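You operate a simulated robot arm through the tools that you are given. There is no shell and no other tool.

The job below is to be done with a simulated robot arm. You get a single attempt, and the scene is never put back.

JOB
Test that the stop button stops the running lines.
Fine: Isolator on, start, hit stop, twist it free, reset, isolator off, in that order. Keep the door shut and the selector at HAND. Where these are worked on the way, their far stop is far enough and under half their travel is too little: isolator.

It is judged by the outcome, as a careful person would: the job done as asked, and still so three seconds after it is handed in. It fails if anything else is knocked over, pushed out of place, dropped, spilled or broken.

ROBOT AND FRAMES
A 7-joint arm with a two-finger parallel gripper, fixed in place. Base frame: the origin is at the foot of the arm, x ahead of it, y to its left, z up; the work surface is at about z = 70. Units: cm, degrees, N and s.
With the tool pointing down near the work surface it reaches from about 44 to 92 cm from the base axis. Its first joint turns from -143.0 to 143.0 degrees. Payload 3 kg.
The tool frame sits at the grasp point between the pads (the TCP): z along the fingers, y along the line on which they close. The tips reach 3 cm beyond it. The gripper opens to 9.4 cm. The fingers are 2.8 cm wide and 1 cm thick; the gripper's body (5 by 9.6 cm) begins 5.5 cm behind the TCP.
Orientation is that of the tool frame in the base frame, as a unit quaternion [w, x, y, z]. With the fingers straight down and closing along the base's y, the tool's x points along the base's -x, its y along +y and its z along -z.

CONTROLS
- The arm moves only by the tool move_arm. Its argument "motion" is a list of rows, each an object of numbers (a shift or turn left out is 0, a gripper value left out holds the last): "dx", "dy", "dz": the shift along the tool's x, y, z in units of 150 mm (1.0 is 150 mm); "rx", "ry", "rz": the turn, a rotation vector about the tool's x, y, z in units of 120 degrees (1.0 is 120 degrees); "claw": the gripper command, from -1 (shut) to 1 (fully open), values between in proportion. In form: [{"dx": .., "dy": .., "dz": .., "rx": .., "ry": .., "rz": .., "claw": ..}, ...]. A call has 1 to 20 rows; each row is the pose to reach, as a shift and turn from the pose commanded when the call began, along the tool's axes at that moment. A call with a number of a shift or a turn outside -1 to 1 is refused whole. A row lasts 0.2 s, in which the tool goes at most 5 cm and 8.6 degrees; a call with a longer step from one row to the next is refused whole, and so is a gripper value outside its range. A pose out of reach is approached as far as the arm can. The call stops where the force on the tool passes 40 N (or 10 N more than at its start, if that is more) or the arm is blocked; 0.2 s more then pass. The fingers move at their own pace (about 7.2 cm/s each) and stop on an object; they squeeze with about 26 N. The grip force told is the motor's: it shows also when the fingers shut on nothing. Time passes only in rows, and 0.2 s behind the last, so rows that repeat a pose let the fingers close. The reply holds the time, the measured pose of the TCP, the force on the tool along the base axes, the opening and the grip force, in the units named above and with some noise, with the torque about the TCP (base axes, N m) and any sound that the robot's microphone picked up.
- Cameras (640 x 400 px; columns grow to the right, rows downward): "scene" is fixed at [4.99, 65.11, 129.6]; the picture's right is [0.01, -1.00, 0.00], its down [-0.57, -0.01, -0.82] and it looks along [0.82, 0.01, -0.57] (base axes); focal length 294 px, centre (320, 200). "wrist" rides on the gripper at [7.6, 1.4, -10.2] in the tool frame; the picture's right is [-0.18, 0.98, 0.00], its down [-0.75, -0.14, -0.64] and it looks along [-0.63, -0.12, 0.77] (tool axes); focal length 243 px, centre (320, 200). There is no depth. A picture from a camera that has moved, and an enlarged one, comes with that camera's place and axes in the base frame and with its lens.
- camera(camera): a new picture of that camera. No time passes.
- close_up(camera, box): a new picture of the part [left, top, right, bottom] of that camera's present view, enlarged. No time passes.
- hand_in(): hands the job in; it is judged then, once.

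Nothing tells you positions but the pictures and the camera data. Unless the task says otherwise, let go and move clear before handing in.

The tools are called after "Request:" as name(argument=value, ...) on one line, values as JSON. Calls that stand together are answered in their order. move_arm: Moves the arm, as the interface text tells. Its arguments: {"type":"object","properties":{"motion":{"type":"array","items":{"type":"object","properties":{"dx":{"type":"number"},"dy":{"type":"number"},"dz":{"type":"number"},"rx":{"type":"number"},"ry":{"type":"number"},"rz":{"type":"number"},"claw":{"type":"number"}}}}},"required":["motion"]} The other tools are called the same way: camera (camera) takes a picture; close_up (camera, box) takes an enlarged picture of a part of a camera's view; hand_in () hands the job in.

At the start:

```text
clock: 0.0
position: [48.03, 43.81, 101.19]
tcp_rot: [0.0, -0.001, 1.0, 0.0]
contact_force: [0.5, -0.1, 0.2]
moment: [-0.01, 0.02, 0.02]
width: 9.4
gripper_force: 0.1
```

scene: 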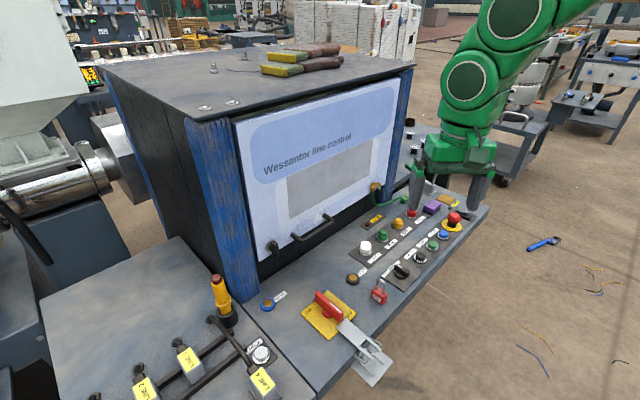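
wrist: 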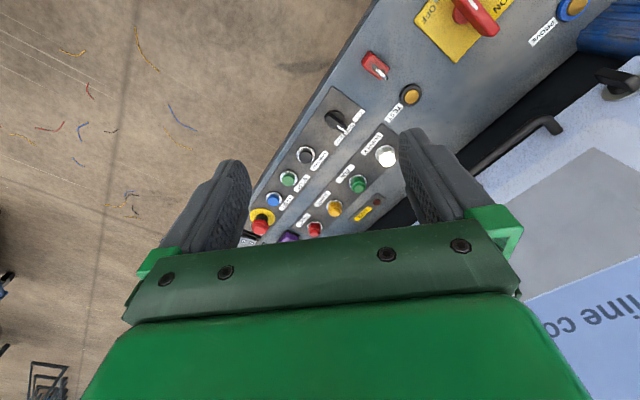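

I see a control cabinet with a sloped or flat console of buttons, a red isolator handle on a yellow plate, a padlock, and a red mushroom stop on yellow. I'll look closer at the details before moving.

Request:
close_up(camera="scene", box=[340, 180, 500, 280])

Request:
close_up(camera="scene", box=[240, 260, 400, 360])

Request:
close_up(camera="wrist", box=[240, 130, 400, 230])

Request:
close_up(camera="wrist", box=[300, 0, 460, 100])

Request:
close_up(camera="scene", box=[120, 260, 310, 400])

Request:
close_up(camera="scene", box=[340, 100, 500, 200])

```text
4.00 times, centred on (420, 230) of scene
camera zoom: at [4.99, 65.11, 129.6], right [0.01, -1.0, 0.0], down [-0.57, -0.01, -0.82], along [0.82, 0.01, -0.57], focal length 1174 px, centre (-80, 80)
```

zoom: 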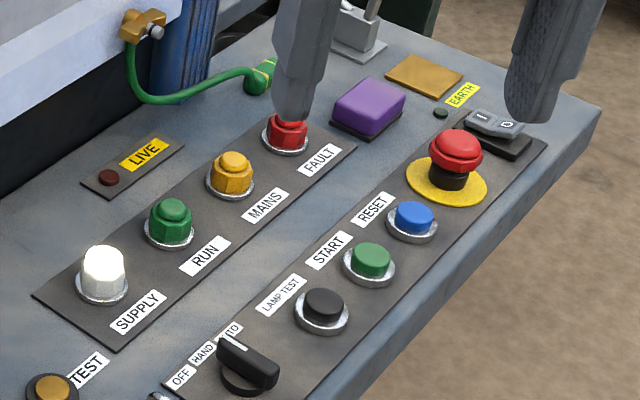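

```text
4.00 times, centred on (320, 310) of scene
camera zoom: at [4.99, 65.11, 129.6], right [0.01, -1.0, 0.0], down [-0.57, -0.01, -0.82], along [0.82, 0.01, -0.57], focal length 1174 px, centre (320, -240)
```

zoom: 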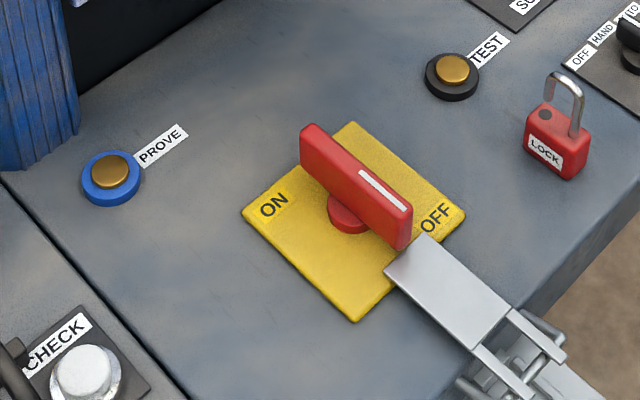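

```text
4.00 times, centred on (320, 180) of wrist
camera zoom: at [40.44, 45.19, 111.35], right [0.18, 0.98, 0.0], down [0.75, -0.14, 0.64], along [0.63, -0.12, -0.77], focal length 970 px, centre (320, 280)
```

zoom: 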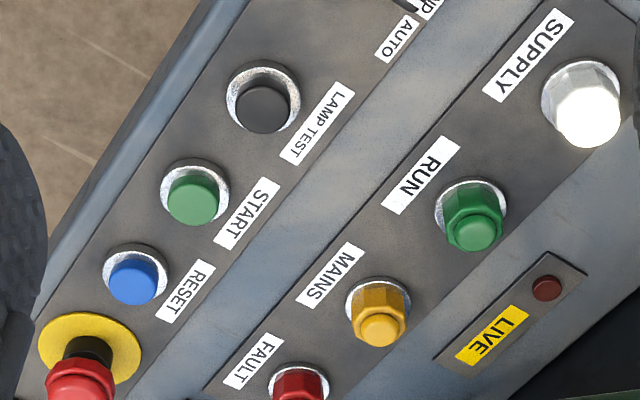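

```text
4.00 times, centred on (380, 50) of wrist
camera zoom: at [40.44, 45.19, 111.35], right [0.18, 0.98, 0.0], down [0.75, -0.14, 0.64], along [0.63, -0.12, -0.77], focal length 970 px, centre (80, 800)
```

zoom: 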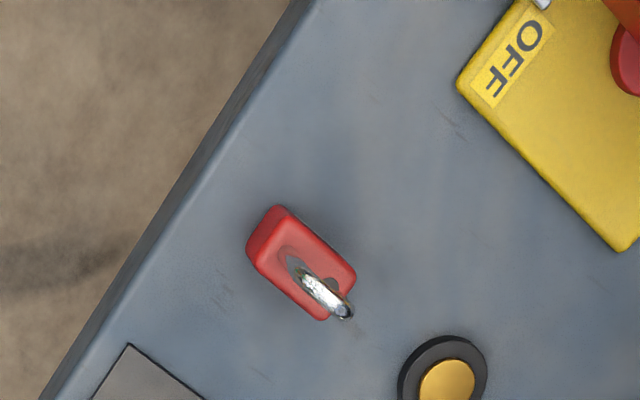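

```text
2.86 times, centred on (215, 330) of scene
camera zoom: at [4.99, 65.11, 129.6], right [0.01, -1.0, 0.0], down [-0.57, -0.01, -0.82], along [0.82, 0.01, -0.57], focal length 839 px, centre (620, -171)
```

zoom: 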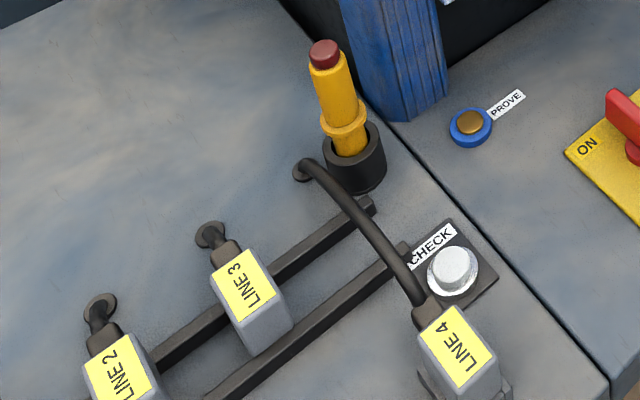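

```text
4.00 times, centred on (420, 150) of scene
camera zoom: at [4.99, 65.11, 129.6], right [0.01, -1.0, 0.0], down [-0.57, -0.01, -0.82], along [0.82, 0.01, -0.57], focal length 1174 px, centre (-80, 400)
```

zoom: 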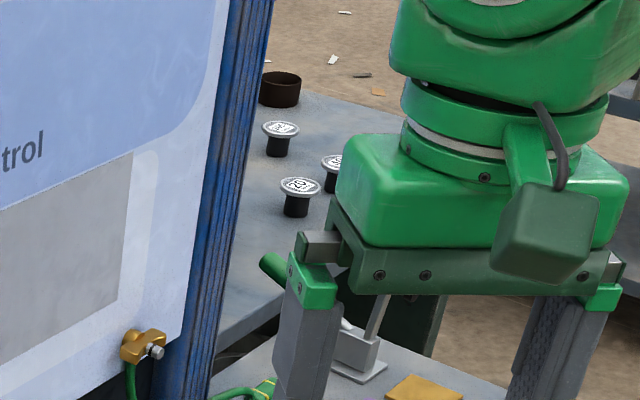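

The console looks horizontal at about z = 70, turned about 45° to the base. The isolator is near (45, 64), start near (66, 34), reset near (71, 29) and stop near (76, 25). I'll look at the details more closely.

Request:
close_up(camera="scene", box=[290, 280, 370, 330])

Request:
close_up(camera="scene", box=[370, 245, 434, 285])

Request:
close_up(camera="scene", box=[420, 190, 484, 230])

Request:
close_up(camera="scene", box=[320, 320, 416, 380])

Request:
close_up(camera="wrist", box=[300, 80, 380, 130])

Request:
close_up(camera="scene", box=[230, 100, 420, 260])

```text
8.00 times, centred on (330, 305) of scene
camera zoom: at [4.99, 65.11, 129.6], right [0.01, -1.0, 0.0], down [-0.57, -0.01, -0.82], along [0.82, 0.01, -0.57], focal length 2348 px, centre (240, -640)
```

zoom: 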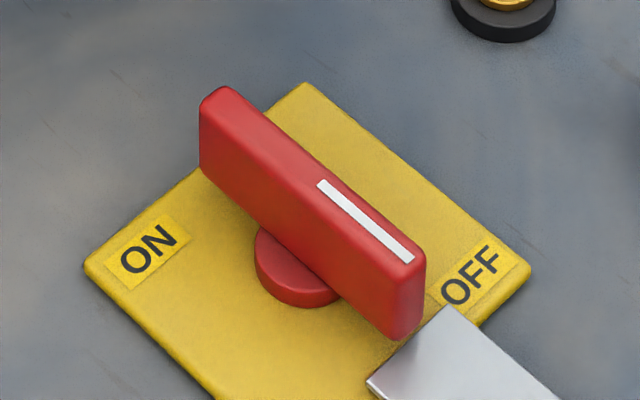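

```text
10.00 times, centred on (402, 265) of scene
camera zoom: at [4.99, 65.11, 129.6], right [0.01, -1.0, 0.0], down [-0.57, -0.01, -0.82], along [0.82, 0.01, -0.57], focal length 2936 px, centre (-500, -450)
```

zoom: 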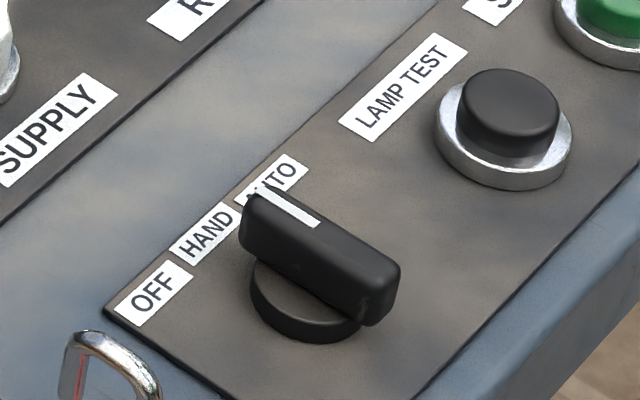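

```text
10.00 times, centred on (452, 210) of scene
camera zoom: at [4.99, 65.11, 129.6], right [0.01, -1.0, 0.0], down [-0.57, -0.01, -0.82], along [0.82, 0.01, -0.57], focal length 2936 px, centre (-1000, 100)
```

zoom: 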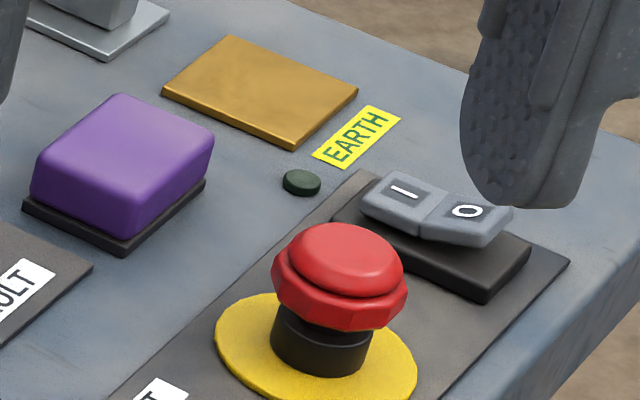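

```text
6.67 times, centred on (368, 350) of scene
camera zoom: at [4.99, 65.11, 129.6], right [0.01, -1.0, 0.0], down [-0.57, -0.01, -0.82], along [0.82, 0.01, -0.57], focal length 1957 px, centre (0, -800)
```

zoom: 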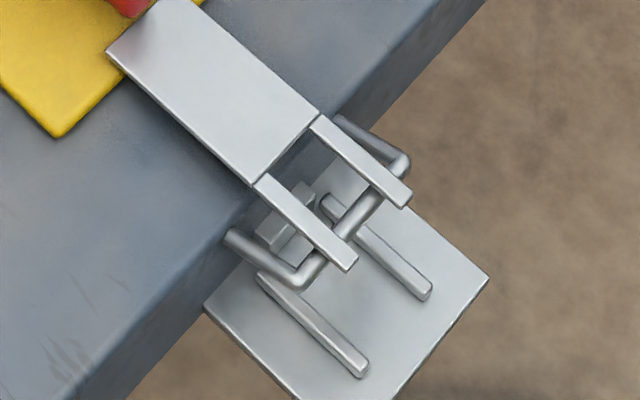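

```text
8.00 times, centred on (340, 105) of wrist
camera zoom: at [40.44, 45.19, 111.35], right [0.18, 0.98, 0.0], down [0.75, -0.14, 0.64], along [0.63, -0.12, -0.77], focal length 1941 px, centre (160, 960)
```

zoom: 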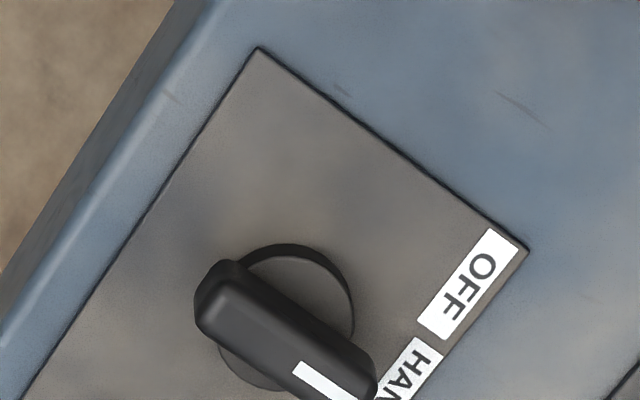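

```text
2.50 times, centred on (325, 180) of scene
camera zoom: at [4.99, 65.11, 129.6], right [0.01, -1.0, 0.0], down [-0.57, -0.01, -0.82], along [0.82, 0.01, -0.57], focal length 734 px, centre (308, 250)
```

zoom: 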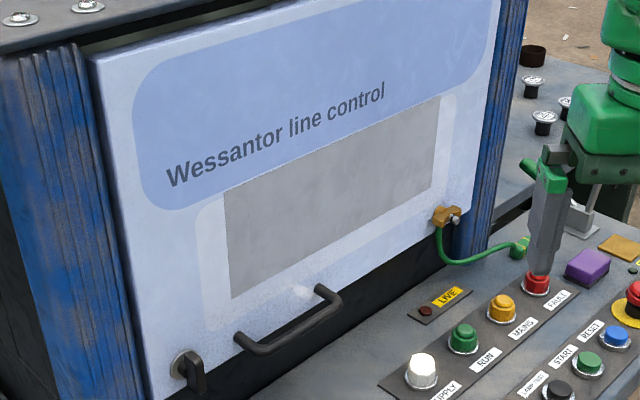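

The selector points at HAND, the isolator's pointer is at OFF, and a hinged hasp plate lies near the handle's tip. I'll swing the wrist camera to the front of the isolator to check the hasp and the direction of turn.

Request:
move_arm(motion=[{"dx": 0.096, "dy": 0.121, "dz": 0.11, "rz": -0.047, "claw": 1}, {"dx": 0.192, "dy": 0.242, "dz": 0.22, "rz": -0.094}, {"dx": 0.288, "dy": 0.363, "dz": 0.33, "rz": -0.141}, {"dx": 0.384, "dy": 0.484, "dz": 0.44, "rz": -0.188}, {"dx": 0.48, "dy": 0.605, "dz": 0.55, "rz": -0.235}, {"dx": 0.576, "dy": 0.726, "dz": 0.66, "rz": -0.282}, {"dx": 0.672, "dy": 0.847, "dz": 0.77, "rz": -0.329}, {"dx": 0.767, "dy": 0.967, "dz": 0.9, "rz": -0.375}])

Request:
camera(camera="wrist")

Request:
camera(camera="scene")

```text
clock: 1.8
position: [36.63, 58.43, 87.65]
tcp_rot: [0.0, -0.383, 0.924, 0.0]
contact_force: [-0.2, 0.0, 0.8]
moment: [-0.03, 0.03, 0.0]
width: 9.39
gripper_force: 0.0
```

```text
taken
camera wrist: at [30.24, 54.04, 97.81], right [-0.57, 0.82, 0.0], down [0.63, 0.43, 0.64], along [0.53, 0.36, -0.77], focal length 243 px, centre (320, 200)
```

wrist: 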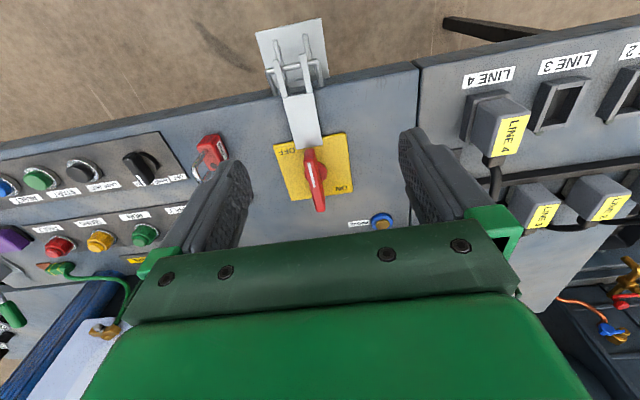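

```text
taken
```

scene: 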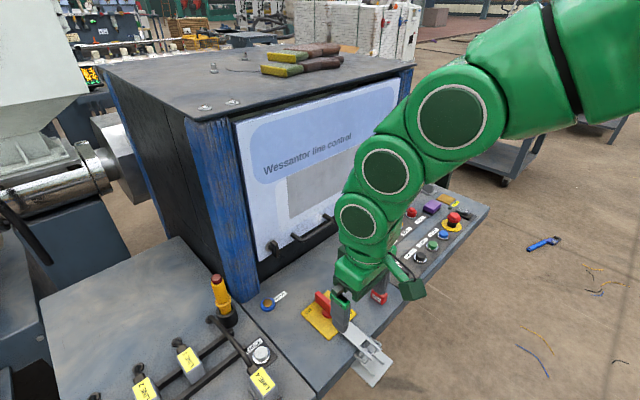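

The isolator handle is in view with its pointer toward the front. I'll enlarge this view to judge the hasp and the labels.

Request:
close_up(camera="wrist", box=[240, 120, 400, 220])

Request:
close_up(camera="wrist", box=[240, 10, 368, 150])

Request:
close_up(camera="wrist", box=[400, 30, 640, 180])

Request:
close_up(camera="wrist", box=[0, 110, 240, 260])

```text
4.00 times, centred on (320, 170) of wrist
camera zoom: at [30.24, 54.04, 97.81], right [-0.57, 0.82, 0.0], down [0.63, 0.43, 0.64], along [0.53, 0.36, -0.77], focal length 970 px, centre (320, 320)
```

zoom: 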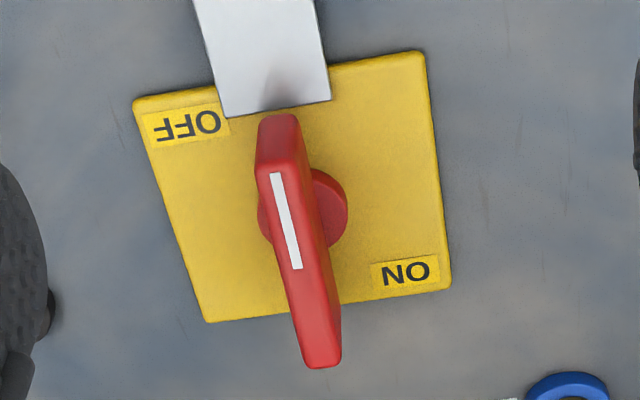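

```text
2.86 times, centred on (304, 80) of wrist
camera zoom: at [30.24, 54.04, 97.81], right [-0.57, 0.82, 0.0], down [0.63, 0.43, 0.64], along [0.53, 0.36, -0.77], focal length 693 px, centre (366, 543)
```

zoom: 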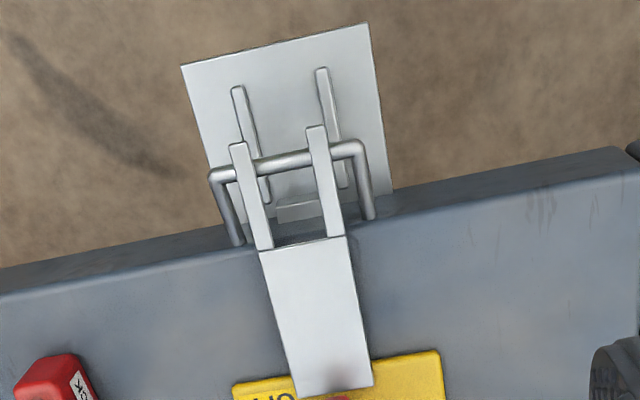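

```text
2.67 times, centred on (520, 105) of wrist
camera zoom: at [30.24, 54.04, 97.81], right [-0.57, 0.82, 0.0], down [0.63, 0.43, 0.64], along [0.53, 0.36, -0.77], focal length 647 px, centre (-213, 453)
```

zoom: 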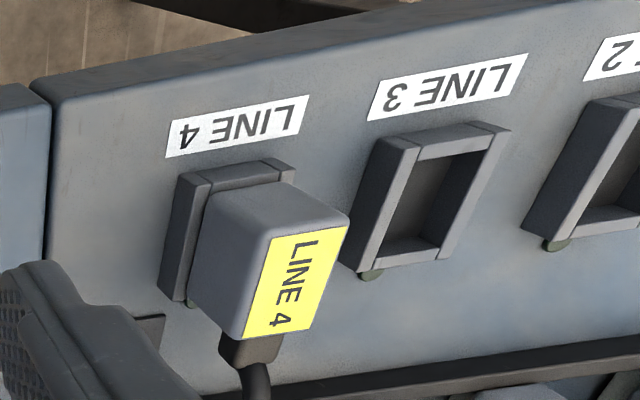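

```text
2.67 times, centred on (120, 185) of wrist
camera zoom: at [30.24, 54.04, 97.81], right [-0.57, 0.82, 0.0], down [0.63, 0.43, 0.64], along [0.53, 0.36, -0.77], focal length 647 px, centre (853, 240)
```

zoom: 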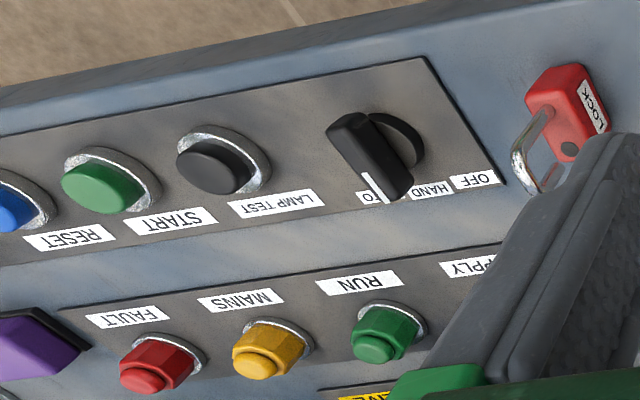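

The strap lies flat below the handle's underside and doesn't block it. ON is at the back-left corner, so the turn is clockwise from above. I put the hub at about (45.1, 63.5) and the handle top at z ≈ 73.7, running front to back. I'll go above it with the fingers half open and check alignment.

Request:
move_arm(motion=[{"dx": -0.16, "dy": -0.04, "dz": 0.1, "claw": 0.1}, {"dx": -0.32, "dy": -0.08, "dz": 0.25}, {"dx": -0.48, "dy": -0.12, "dz": 0.4}, {"dx": -0.638, "dy": -0.16, "dz": 0.55}, {"dx": -0.638, "dy": -0.16, "dz": 0.577}])

Request:
camera(camera="wrist")

Request:
close_up(camera="scene", box=[270, 250, 398, 330])

```text
clock: 3.0
position: [45.18, 63.21, 78.85]
tcp_rot: [0.0, -0.384, 0.923, 0.001]
contact_force: [0.5, -0.7, -0.2]
moment: [-0.02, -0.03, -0.01]
width: 5.16
gripper_force: 0.0
```

```text
taken
camera wrist: at [38.71, 58.95, 89.22], right [-0.57, 0.82, 0.0], down [0.63, 0.43, 0.64], along [0.53, 0.36, -0.77], focal length 243 px, centre (320, 200)
```

wrist: 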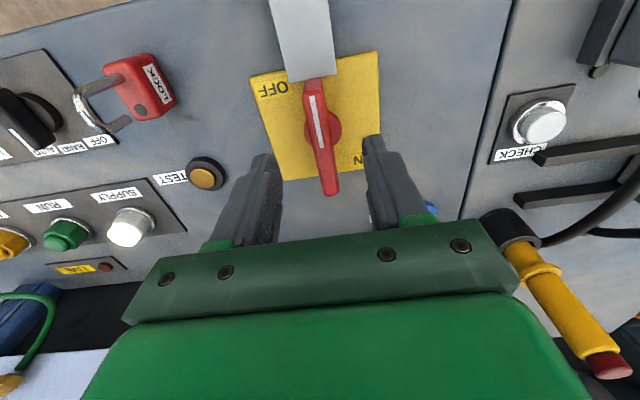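

```text
5.00 times, centred on (334, 290) of scene
camera zoom: at [4.99, 65.11, 129.6], right [0.01, -1.0, 0.0], down [-0.57, -0.01, -0.82], along [0.82, 0.01, -0.57], focal length 1468 px, centre (250, -250)
```

zoom: 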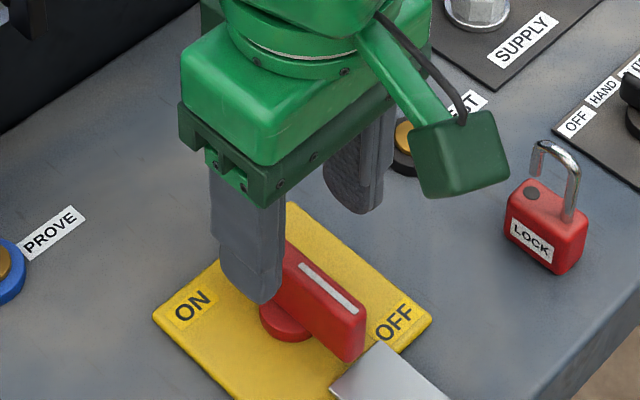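

The TCP is centred over the handle within a couple of millimetres. Next I'll descend and close on the handle.

Request:
move_arm(motion=[{"dz": 0.1, "claw": 0.1}, {"dz": 0.2}, {"dz": 0.29}, {"dz": 0.29, "claw": -1}, {"dz": 0.29}, {"dz": 0.29}, {"dz": 0.29}, {"dz": 0.29}])

Request:
close_up(camera="scene", box=[270, 250, 398, 330])

Request:
camera(camera="wrist")

```text
clock: 4.8
position: [45.05, 63.3, 74.56]
tcp_rot: [0.0, -0.383, 0.924, -0.001]
contact_force: [-0.9, 9.6, 0.8]
moment: [0.13, -0.11, -0.01]
width: 1.73
gripper_force: 45.0
```

```text
5.00 times, centred on (334, 290) of scene
camera zoom: at [4.99, 65.11, 129.6], right [0.01, -1.0, 0.0], down [-0.57, -0.01, -0.82], along [0.82, 0.01, -0.57], focal length 1468 px, centre (250, -250)
```

zoom: 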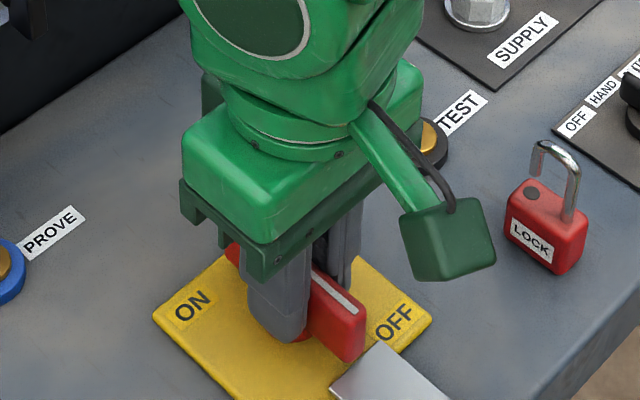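

```text
taken
camera wrist: at [38.58, 59.0, 84.86], right [-0.57, 0.82, 0.0], down [0.63, 0.43, 0.64], along [0.53, 0.36, -0.77], focal length 243 px, centre (320, 200)
```

wrist: 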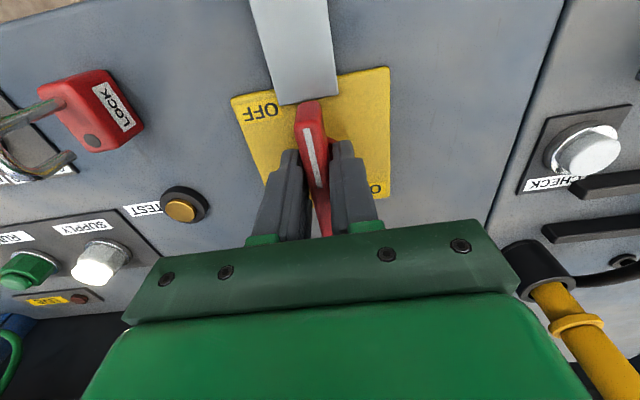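

The handle is gripped at 1.7 cm wide, with a small side load. I'll turn it clockwise about 45° first, nudging the centre slightly toward +y, and check the forces.

Request:
move_arm(motion=[{"dx": -0.009, "dy": 0.009, "rz": 0.0}, {"dx": -0.009, "dy": 0.009, "rz": 0.05}, {"dx": -0.009, "dy": 0.009, "rz": 0.1}, {"dx": -0.009, "dy": 0.009, "rz": 0.15}, {"dx": -0.009, "dy": 0.009, "rz": 0.2}, {"dx": -0.009, "dy": 0.009, "rz": 0.25}, {"dx": -0.009, "dy": 0.009, "rz": 0.3}, {"dx": -0.009, "dy": 0.009, "rz": 0.35}])

Request:
close_up(camera="scene", box=[270, 190, 430, 330])

Request:
camera(camera="wrist")

```text
clock: 6.6
position: [44.79, 63.56, 74.5]
tcp_rot: [0.0, -0.027, 1.0, 0.0]
contact_force: [-26.2, 22.2, 7.5]
moment: [0.12, -0.16, 0.09]
width: 1.74
gripper_force: 45.3
```

```text
2.86 times, centred on (350, 260) of scene
camera zoom: at [4.99, 65.11, 129.6], right [0.01, -1.0, 0.0], down [-0.57, -0.01, -0.82], along [0.82, 0.01, -0.57], focal length 839 px, centre (234, 29)
```

zoom: 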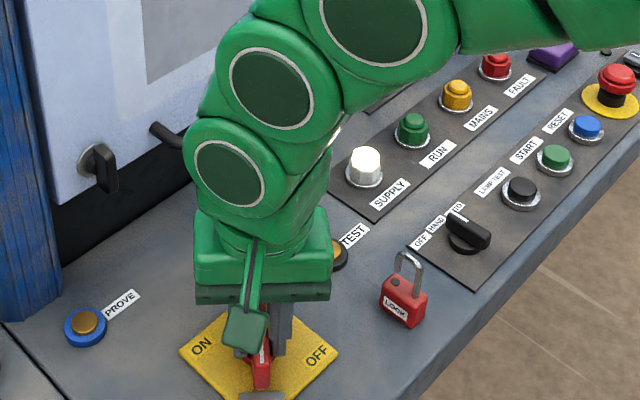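

```text
taken
camera wrist: at [37.23, 64.66, 84.81], right [0.13, 0.99, 0.0], down [0.76, -0.1, 0.64], along [0.64, -0.08, -0.77], focal length 243 px, centre (320, 200)
```

wrist: 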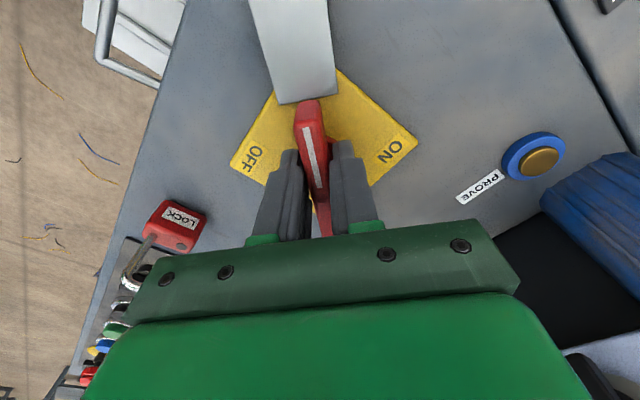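

The strap appears to have moved with the handle, so I need to see what it is before I go further.

Request:
close_up(camera="scene", box=[270, 290, 430, 400])

Request:
close_up(camera="wrist", box=[80, 0, 420, 210])

Request:
camera(camera="scene")

```text
3.64 times, centred on (350, 345) of scene
camera zoom: at [4.99, 65.11, 129.6], right [0.01, -1.0, 0.0], down [-0.57, -0.01, -0.82], along [0.82, 0.01, -0.57], focal length 1068 px, centre (211, -327)
```

zoom: 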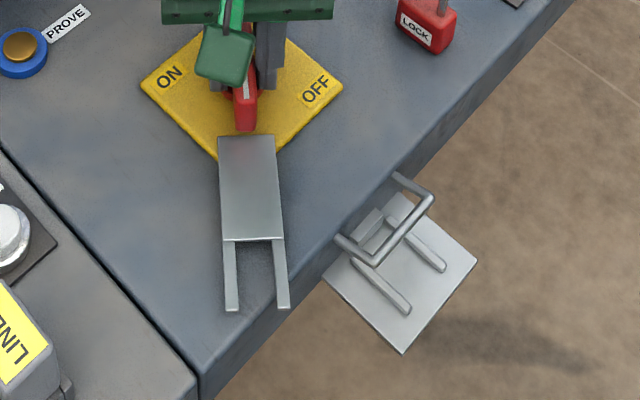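

```text
1.88 times, centred on (250, 105) of wrist
camera zoom: at [37.23, 64.66, 84.81], right [0.13, 0.99, 0.0], down [0.76, -0.1, 0.64], along [0.64, -0.08, -0.77], focal length 457 px, centre (452, 379)
```

zoom: 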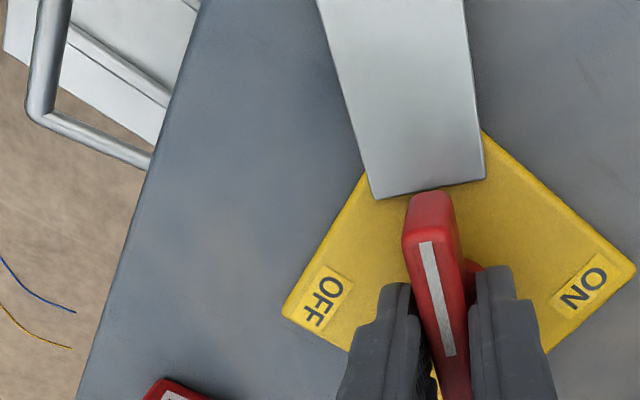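

```text
taken
```

scene: 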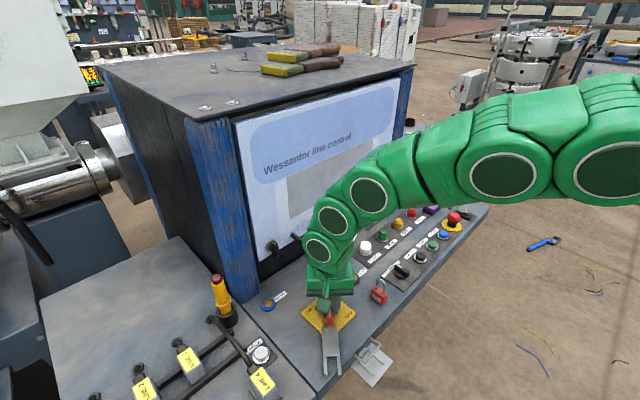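

The strap is the isolator's own lock tongue: it is fixed to the handle and its fork straddled the staple at OFF. It therefore swings with the handle, and it clears everything on the left. I'll relieve the side load, then keep turning.

Request:
move_arm(motion=[{"dx": 0.007, "dy": 0.008}, {"dx": 0.013, "dy": 0.016}, {"dx": 0.013, "dy": 0.016}])

```text
clock: 7.4
position: [44.93, 63.55, 74.56]
tcp_rot: [0.0, -0.026, 1.0, -0.001]
contact_force: [-11.4, 1.5, 6.1]
moment: [-0.02, -0.56, 0.01]
width: 1.74
gripper_force: 45.3
```

The load dropped to about 11 N. The true hub seems to sit slightly back of my grip point, so I'll continue the turn along a small arc to match.

Request:
move_arm(motion=[{"dx": 0.004, "dy": 0.006, "rz": 0.05}, {"dx": 0.003, "dy": 0.011, "rz": 0.1}, {"dx": 0.002, "dy": 0.016, "rz": 0.15}, {"dx": 0.0, "dy": 0.021, "rz": 0.2}])

Request:
close_up(camera="scene", box=[270, 190, 430, 330])

```text
clock: 8.4
position: [44.84, 63.65, 74.59]
tcp_rot: [-0.001, 0.178, 0.984, -0.002]
contact_force: [-2.6, -10.5, 0.8]
moment: [0.26, 0.59, -0.03]
width: 1.75
gripper_force: 45.4
stopped in row 4: the force on the tool passed its limit at 42 N (the readings are from after the stop); the commanded pose is now the measured one
```

```text
2.86 times, centred on (350, 260) of scene
camera zoom: at [4.99, 65.11, 129.6], right [0.01, -1.0, 0.0], down [-0.57, -0.01, -0.82], along [0.82, 0.01, -0.57], focal length 839 px, centre (234, 29)
```

zoom: 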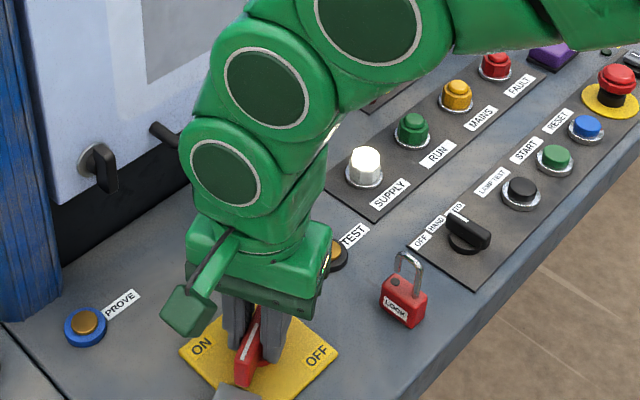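

My arc correction overshot: the hub is close to (44.9, 63.6). The command is now reset to the measured pose at about 65° of turn, so I'll rotate in place for the rest.

Request:
move_arm(motion=[{"dy": -0.006, "rz": 0.04}, {"dy": -0.006, "rz": 0.08}, {"dy": -0.006, "rz": 0.12}, {"dy": -0.006, "rz": 0.16}, {"dy": -0.006, "rz": 0.2}])

Request:
close_up(camera="scene", box=[270, 190, 430, 330])

Request:
camera(camera="wrist")

```text
clock: 9.4
position: [45.02, 63.89, 74.6]
tcp_rot: [0.0, 0.331, 0.944, -0.001]
contact_force: [2.8, 5.9, -15.2]
moment: [-0.4, -0.6, 0.01]
width: 1.74
gripper_force: 45.5
stopped in row 4: the force on the tool passed its limit at 42 N (the readings are from after the stop); the commanded pose is now the measured one
```

```text
2.86 times, centred on (350, 260) of scene
camera zoom: at [4.99, 65.11, 129.6], right [0.01, -1.0, 0.0], down [-0.57, -0.01, -0.82], along [0.82, 0.01, -0.57], focal length 839 px, centre (234, 29)
```

zoom: 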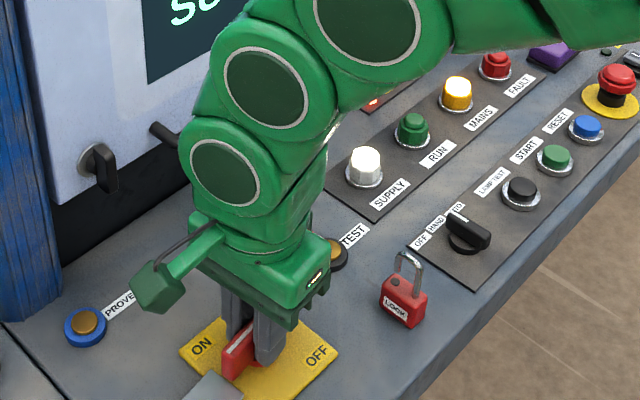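

```text
taken
camera wrist: at [39.92, 69.78, 84.8], right [0.76, 0.65, 0.0], down [0.5, -0.58, 0.64], along [0.42, -0.49, -0.77], focal length 243 px, centre (320, 200)
```

wrist: 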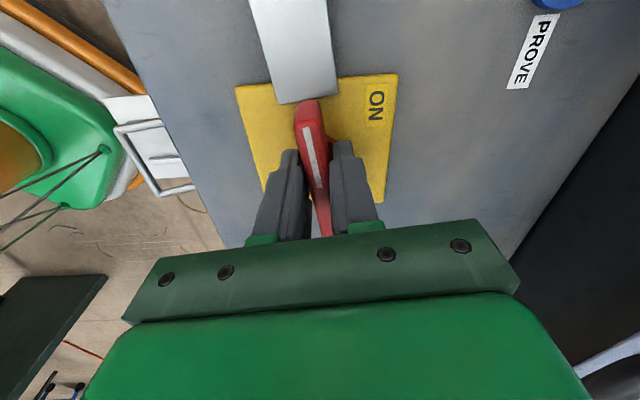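

MAINS is lit and the screen came on, at about 84° of turn. I'll ease on to the far stop.

Request:
move_arm(motion=[{"rz": 0.02}, {"rz": 0.04}, {"rz": 0.06}, {"rz": 0.06}])

Request:
camera(camera="scene")

Request:
close_up(camera="scene", box=[220, 80, 420, 220])

```text
clock: 10.1
position: [44.9, 63.93, 74.62]
tcp_rot: [0.0, 0.37, 0.929, 0.001]
contact_force: [5.1, 7.2, -16.3]
moment: [-0.26, -0.43, 0.04]
width: 1.75
gripper_force: 45.2
stopped in row 3: the force on the tool passed its limit at 42 N (the readings are from after the stop); the commanded pose is now the measured one
```

```text
taken
```

scene: 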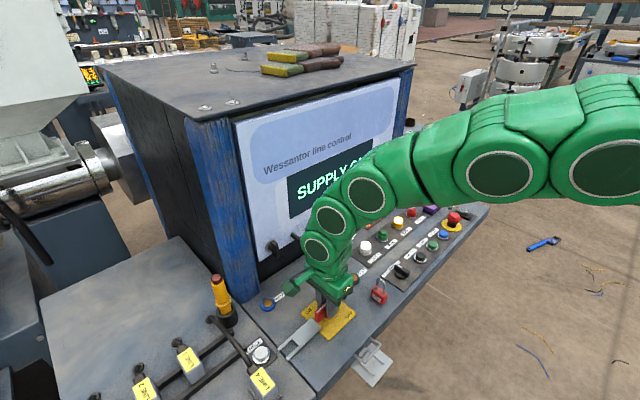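

```text
2.86 times, centred on (320, 150) of scene
camera zoom: at [4.99, 65.11, 129.6], right [0.01, -1.0, 0.0], down [-0.57, -0.01, -0.82], along [0.82, 0.01, -0.57], focal length 839 px, centre (320, 343)
```

zoom: 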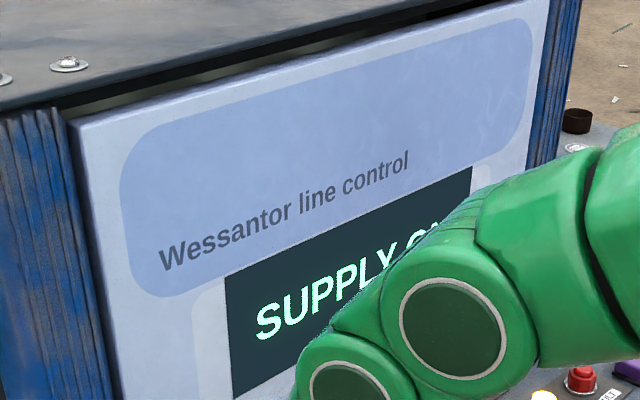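

The screen reads "SUPPLY ON" and MAINS is lit at about 88°, which is the far stop. I'll release the handle and rise.

Request:
move_arm(motion=[{"claw": -0.3}, {"claw": -0.1}, {"claw": 0.0}, {"claw": 0.0}, {"dz": -0.15}, {"dz": -0.35}, {"dz": -0.6}])

Request:
camera(camera="wrist")

Request:
camera(camera="scene")

```text
clock: 11.7
position: [44.8, 63.78, 83.63]
tcp_rot: [0.0, 0.37, 0.929, 0.0]
contact_force: [0.7, 1.1, -0.3]
moment: [-0.03, 0.02, -0.03]
width: 4.72
gripper_force: 0.1
```

```text
taken
camera wrist: at [40.32, 70.09, 93.88], right [0.81, 0.59, 0.0], down [0.45, -0.62, 0.64], along [0.38, -0.52, -0.77], focal length 243 px, centre (320, 200)
```

wrist: 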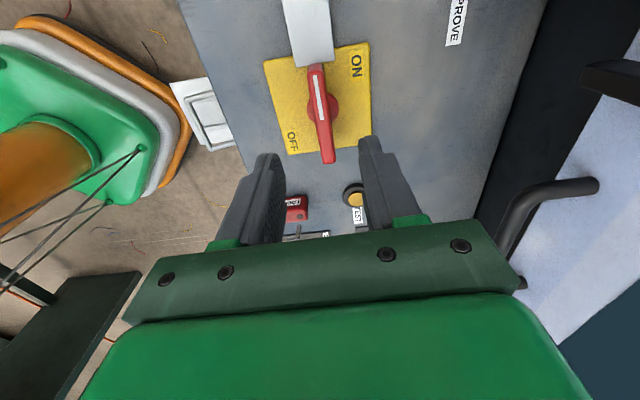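

```text
taken
```

scene: 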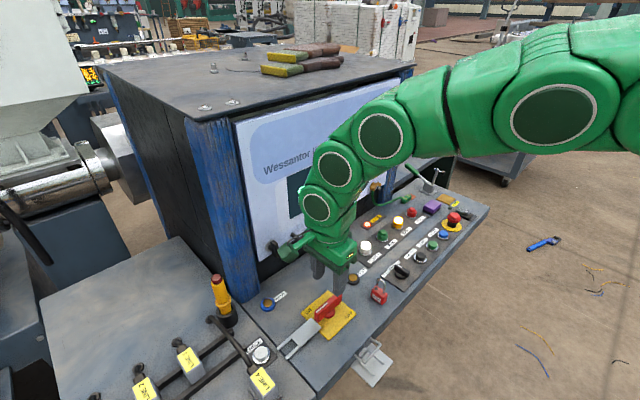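

The handle stays at ON with the tongue pointing left. Next I'll close the fingers and travel high along the panel toward START.

Request:
move_arm(motion=[{"dx": -0.16, "dy": -0.03, "rz": -0.06, "claw": -1}, {"dx": -0.33, "dy": -0.06, "rz": -0.12}, {"dx": -0.5, "dy": -0.1, "rz": -0.18}, {"dx": -0.67, "dy": -0.13, "rz": -0.24}, {"dx": -0.84, "dy": -0.16, "rz": -0.3}, {"dx": -1.0, "dy": -0.19, "rz": -0.362}])

Request:
move_arm(motion=[{"dx": -0.1, "dy": -0.14, "rz": -0.05}, {"dx": -0.2, "dy": -0.28, "rz": -0.1}, {"dx": -0.3, "dy": -0.43, "rz": -0.16}, {"dx": -0.4, "dy": -0.57, "rz": -0.22}, {"dx": -0.5, "dy": -0.71, "rz": -0.28}, {"dx": -0.6, "dy": -0.86, "rz": -0.33}, {"dx": -0.7, "dy": -1.0, "rz": -0.375}])

Request:
camera(camera="wrist")

Request:
camera(camera="scene")

```text
clock: 13.1
position: [53.91, 51.5, 83.76]
tcp_rot: [0.001, -0.002, 1.0, 0.001]
contact_force: [1.0, 0.1, 0.7]
moment: [-0.04, 0.02, 0.03]
width: 0.01
gripper_force: 26.2
```

```text
clock: 14.7
position: [64.3, 36.64, 83.63]
tcp_rot: [0.0, -0.384, 0.923, -0.001]
contact_force: [-0.3, -0.3, 0.1]
moment: [-0.01, -0.01, 0.0]
width: 0.02
gripper_force: 26.0
```

```text
taken
camera wrist: at [57.96, 32.25, 93.91], right [-0.57, 0.82, 0.0], down [0.63, 0.43, 0.64], along [0.53, 0.36, -0.77], focal length 243 px, centre (320, 200)
```

wrist: 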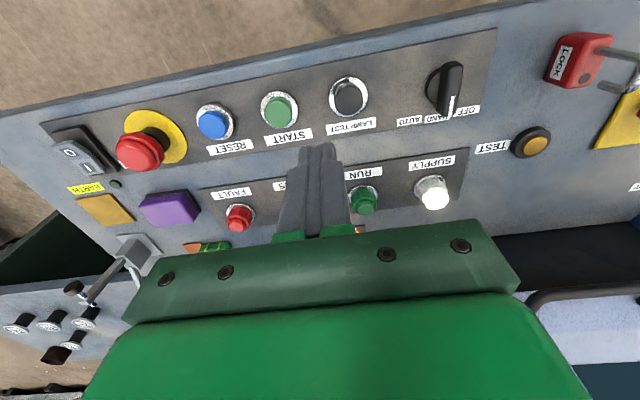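

```text
taken
```

scene: 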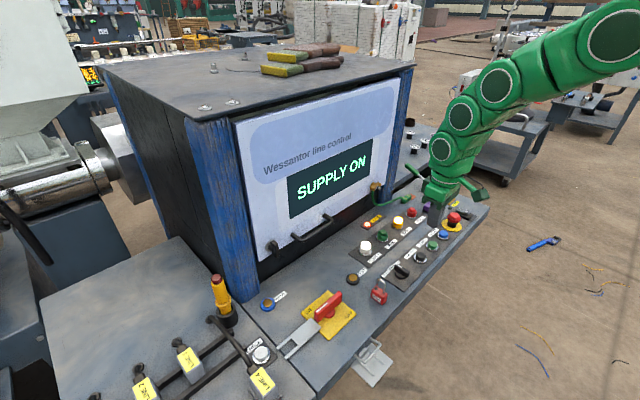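

From here START is at about (66.6, 33.7), reset at about (71.2, 29.2) and stop at about (76, 25). I'll move over START and drop to just above it.

Request:
move_arm(motion=[{"dx": 0.015, "dy": -0.123, "dz": 0.0}, {"dx": 0.03, "dy": -0.247, "dz": 0.1}, {"dx": 0.03, "dy": -0.247, "dz": 0.28}, {"dx": 0.03, "dy": -0.247, "dz": 0.45}, {"dx": 0.03, "dy": -0.247, "dz": 0.45}])

Request:
camera(camera="wrist")

Request:
close_up(camera="scene", box=[370, 180, 498, 260])

```text
clock: 15.9
position: [66.72, 33.5, 76.71]
tcp_rot: [0.001, -0.383, 0.924, 0.0]
contact_force: [0.0, 0.3, -0.5]
moment: [-0.01, -0.01, -0.03]
width: 0.0
gripper_force: 26.1
```

```text
taken
camera wrist: at [60.3, 29.22, 86.99], right [-0.56, 0.83, 0.0], down [0.63, 0.43, 0.64], along [0.53, 0.36, -0.77], focal length 243 px, centre (320, 200)
```

wrist: 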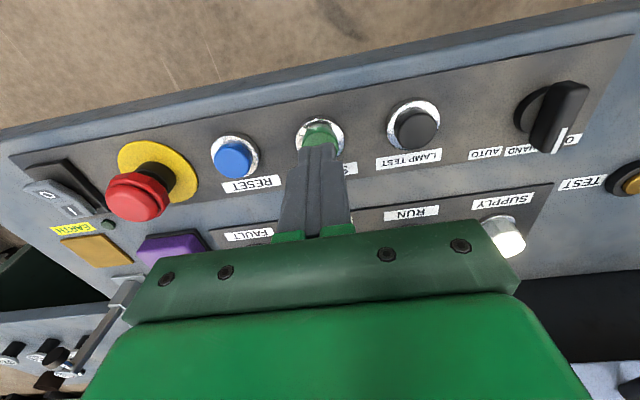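

```text
5.00 times, centred on (434, 220) of scene
camera zoom: at [4.99, 65.11, 129.6], right [0.01, -1.0, 0.0], down [-0.57, -0.01, -0.82], along [0.82, 0.01, -0.57], focal length 1468 px, centre (-250, 100)
```

zoom: 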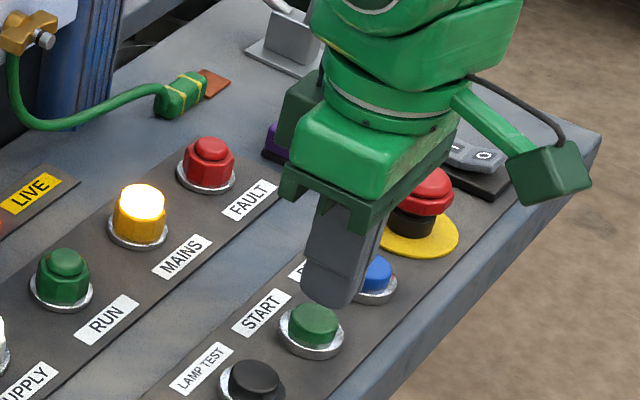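

I'm centred over START with the tips about 2 cm above it. I'll press down in small steps, then lift.

Request:
move_arm(motion=[{"dz": 0.06}, {"dz": 0.1}, {"dz": 0.125}, {"dz": 0.145}, {"dz": 0.16}, {"dz": 0.16}])

Request:
close_up(camera="scene", box=[230, 100, 486, 260])

```text
clock: 17.3
position: [66.67, 33.62, 74.31]
tcp_rot: [0.001, -0.383, 0.924, 0.0]
contact_force: [1.6, 0.0, 2.6]
moment: [0.02, -0.02, -0.01]
width: 0.01
gripper_force: 26.0
heard: click
```

```text
2.50 times, centred on (358, 180) of scene
camera zoom: at [4.99, 65.11, 129.6], right [0.01, -1.0, 0.0], down [-0.57, -0.01, -0.82], along [0.82, 0.01, -0.57], focal length 734 px, centre (225, 250)
```

zoom: 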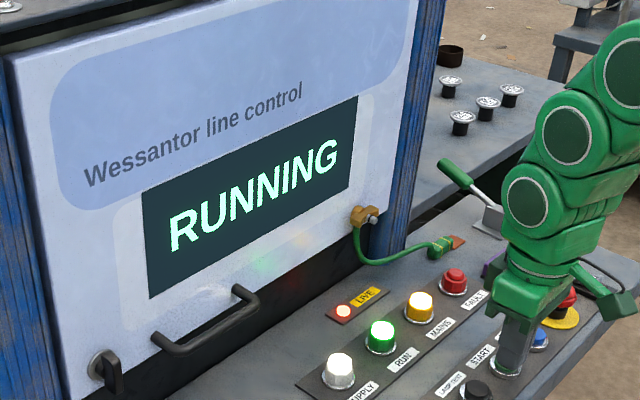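

The display shows RUNNING with RUN and LIVE lit. I'll lift off and move partway toward the stop button to locate it precisely.

Request:
move_arm(motion=[{"dz": -0.15}, {"dz": -0.35}, {"dz": -0.55}, {"dy": -0.15, "dz": -0.6}, {"dy": -0.35, "dz": -0.6}, {"dy": -0.5, "dz": -0.6}, {"dy": -0.5, "dz": -0.6}])

Request:
camera(camera="wrist")

Request:
close_up(camera="scene", box=[370, 150, 530, 250])

```text
clock: 18.9
position: [71.84, 28.22, 83.57]
tcp_rot: [0.002, -0.383, 0.924, 0.0]
contact_force: [-0.5, 0.0, 1.1]
moment: [0.02, 0.01, -0.02]
width: 0.0
gripper_force: 25.7
```

```text
taken
camera wrist: at [65.47, 23.83, 93.73], right [-0.56, 0.83, 0.0], down [0.63, 0.43, 0.64], along [0.53, 0.36, -0.77], focal length 243 px, centre (320, 200)
```

wrist: 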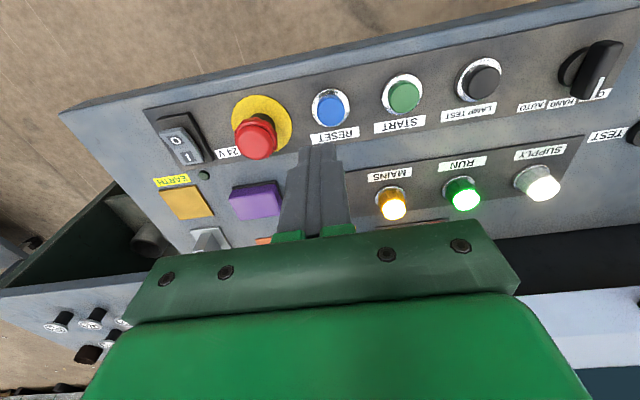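

```text
4.00 times, centred on (450, 200) of scene
camera zoom: at [4.99, 65.11, 129.6], right [0.01, -1.0, 0.0], down [-0.57, -0.01, -0.82], along [0.82, 0.01, -0.57], focal length 1174 px, centre (-200, 200)
```

zoom: 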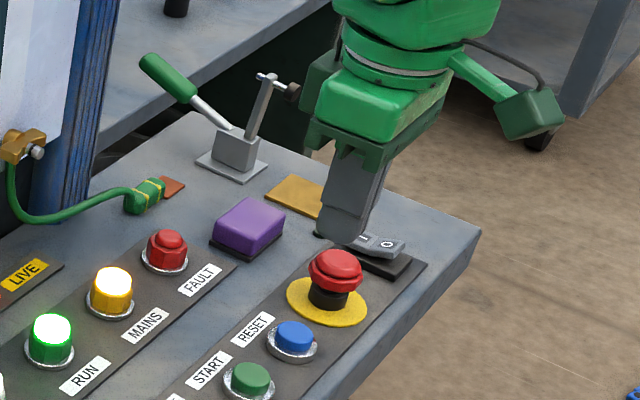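

I'll enlarge the stop button to fix its centre and head size.

Request:
close_up(camera="wrist", box=[140, 70, 300, 170])

Request:
close_up(camera="scene", box=[430, 195, 494, 235])

```text
4.00 times, centred on (220, 120) of wrist
camera zoom: at [65.47, 23.83, 93.73], right [-0.56, 0.83, 0.0], down [0.63, 0.43, 0.64], along [0.53, 0.36, -0.77], focal length 970 px, centre (720, 520)
```

zoom: 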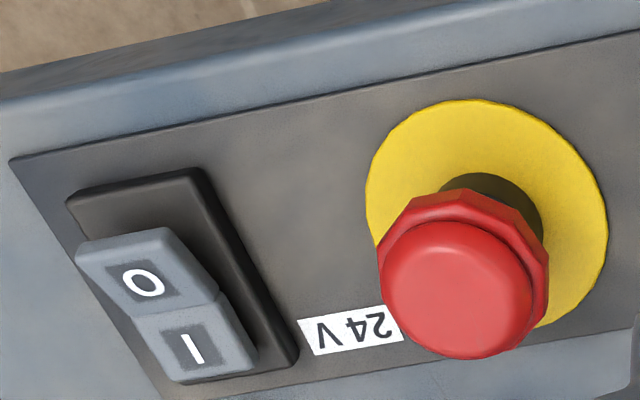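

```text
10.00 times, centred on (462, 215) of scene
camera zoom: at [4.99, 65.11, 129.6], right [0.01, -1.0, 0.0], down [-0.57, -0.01, -0.82], along [0.82, 0.01, -0.57], focal length 2936 px, centre (-1100, 50)
```

zoom: 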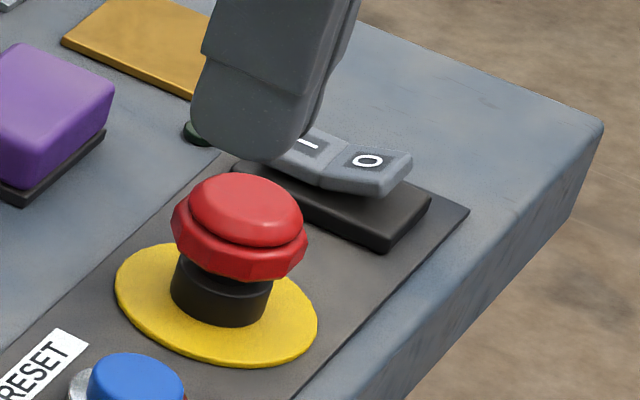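

The stop head is at about (76.7, 24.5), top z ≈ 73.9, about 3.9 cm across. I'll move above it with closed fingers and press until it latches.

Request:
move_arm(motion=[{"dx": -0.02, "dy": -0.2}, {"dx": -0.051, "dy": -0.407}, {"dx": -0.051, "dy": -0.407, "dz": 0.2}, {"dx": -0.051, "dy": -0.407, "dz": 0.38}, {"dx": -0.051, "dy": -0.407, "dz": 0.38}])

Request:
close_up(camera="scene", box=[400, 170, 528, 250])

Request:
camera(camera="wrist")

```text
clock: 20.1
position: [76.8, 24.51, 77.73]
tcp_rot: [0.0, -0.383, 0.924, 0.0]
contact_force: [-0.2, -0.4, 1.0]
moment: [-0.03, -0.01, 0.01]
width: 0.01
gripper_force: 25.8
```

```text
5.00 times, centred on (464, 210) of scene
camera zoom: at [4.99, 65.11, 129.6], right [0.01, -1.0, 0.0], down [-0.57, -0.01, -0.82], along [0.82, 0.01, -0.57], focal length 1468 px, centre (-400, 150)
```

zoom: 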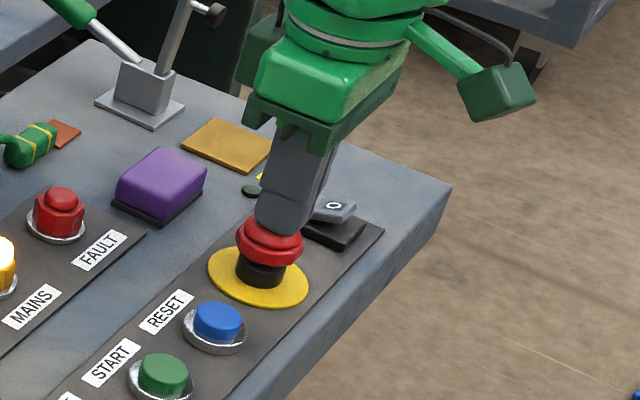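

```text
taken
camera wrist: at [70.38, 20.12, 87.87], right [-0.56, 0.83, 0.0], down [0.63, 0.43, 0.64], along [0.53, 0.36, -0.77], focal length 243 px, centre (320, 200)
```

wrist: 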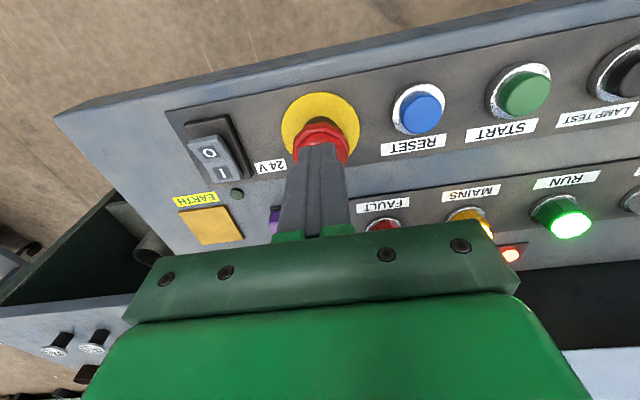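

The fingers are centred over the mushroom. I'll press in small steps.

Request:
move_arm(motion=[{"dz": 0.04}, {"dz": 0.06}, {"dz": 0.08}, {"dz": 0.095}, {"dz": 0.11}, {"dz": 0.12}])

Request:
close_up(camera="scene", box=[230, 100, 486, 260])

```text
clock: 20.9
position: [76.82, 24.6, 76.83]
tcp_rot: [0.002, -0.382, 0.924, 0.0]
contact_force: [-13.4, -4.6, 27.3]
moment: [-0.2, 0.46, -0.03]
width: 0.0
gripper_force: 25.6
stopped in row 4: the force on the tool passed its limit at 44 N (the readings are from after the stop); the commanded pose is now the measured one
```

```text
2.50 times, centred on (358, 180) of scene
camera zoom: at [4.99, 65.11, 129.6], right [0.01, -1.0, 0.0], down [-0.57, -0.01, -0.82], along [0.82, 0.01, -0.57], focal length 734 px, centre (225, 250)
```

zoom: 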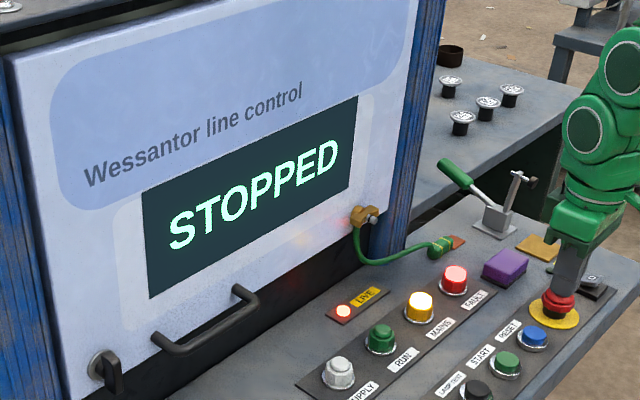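

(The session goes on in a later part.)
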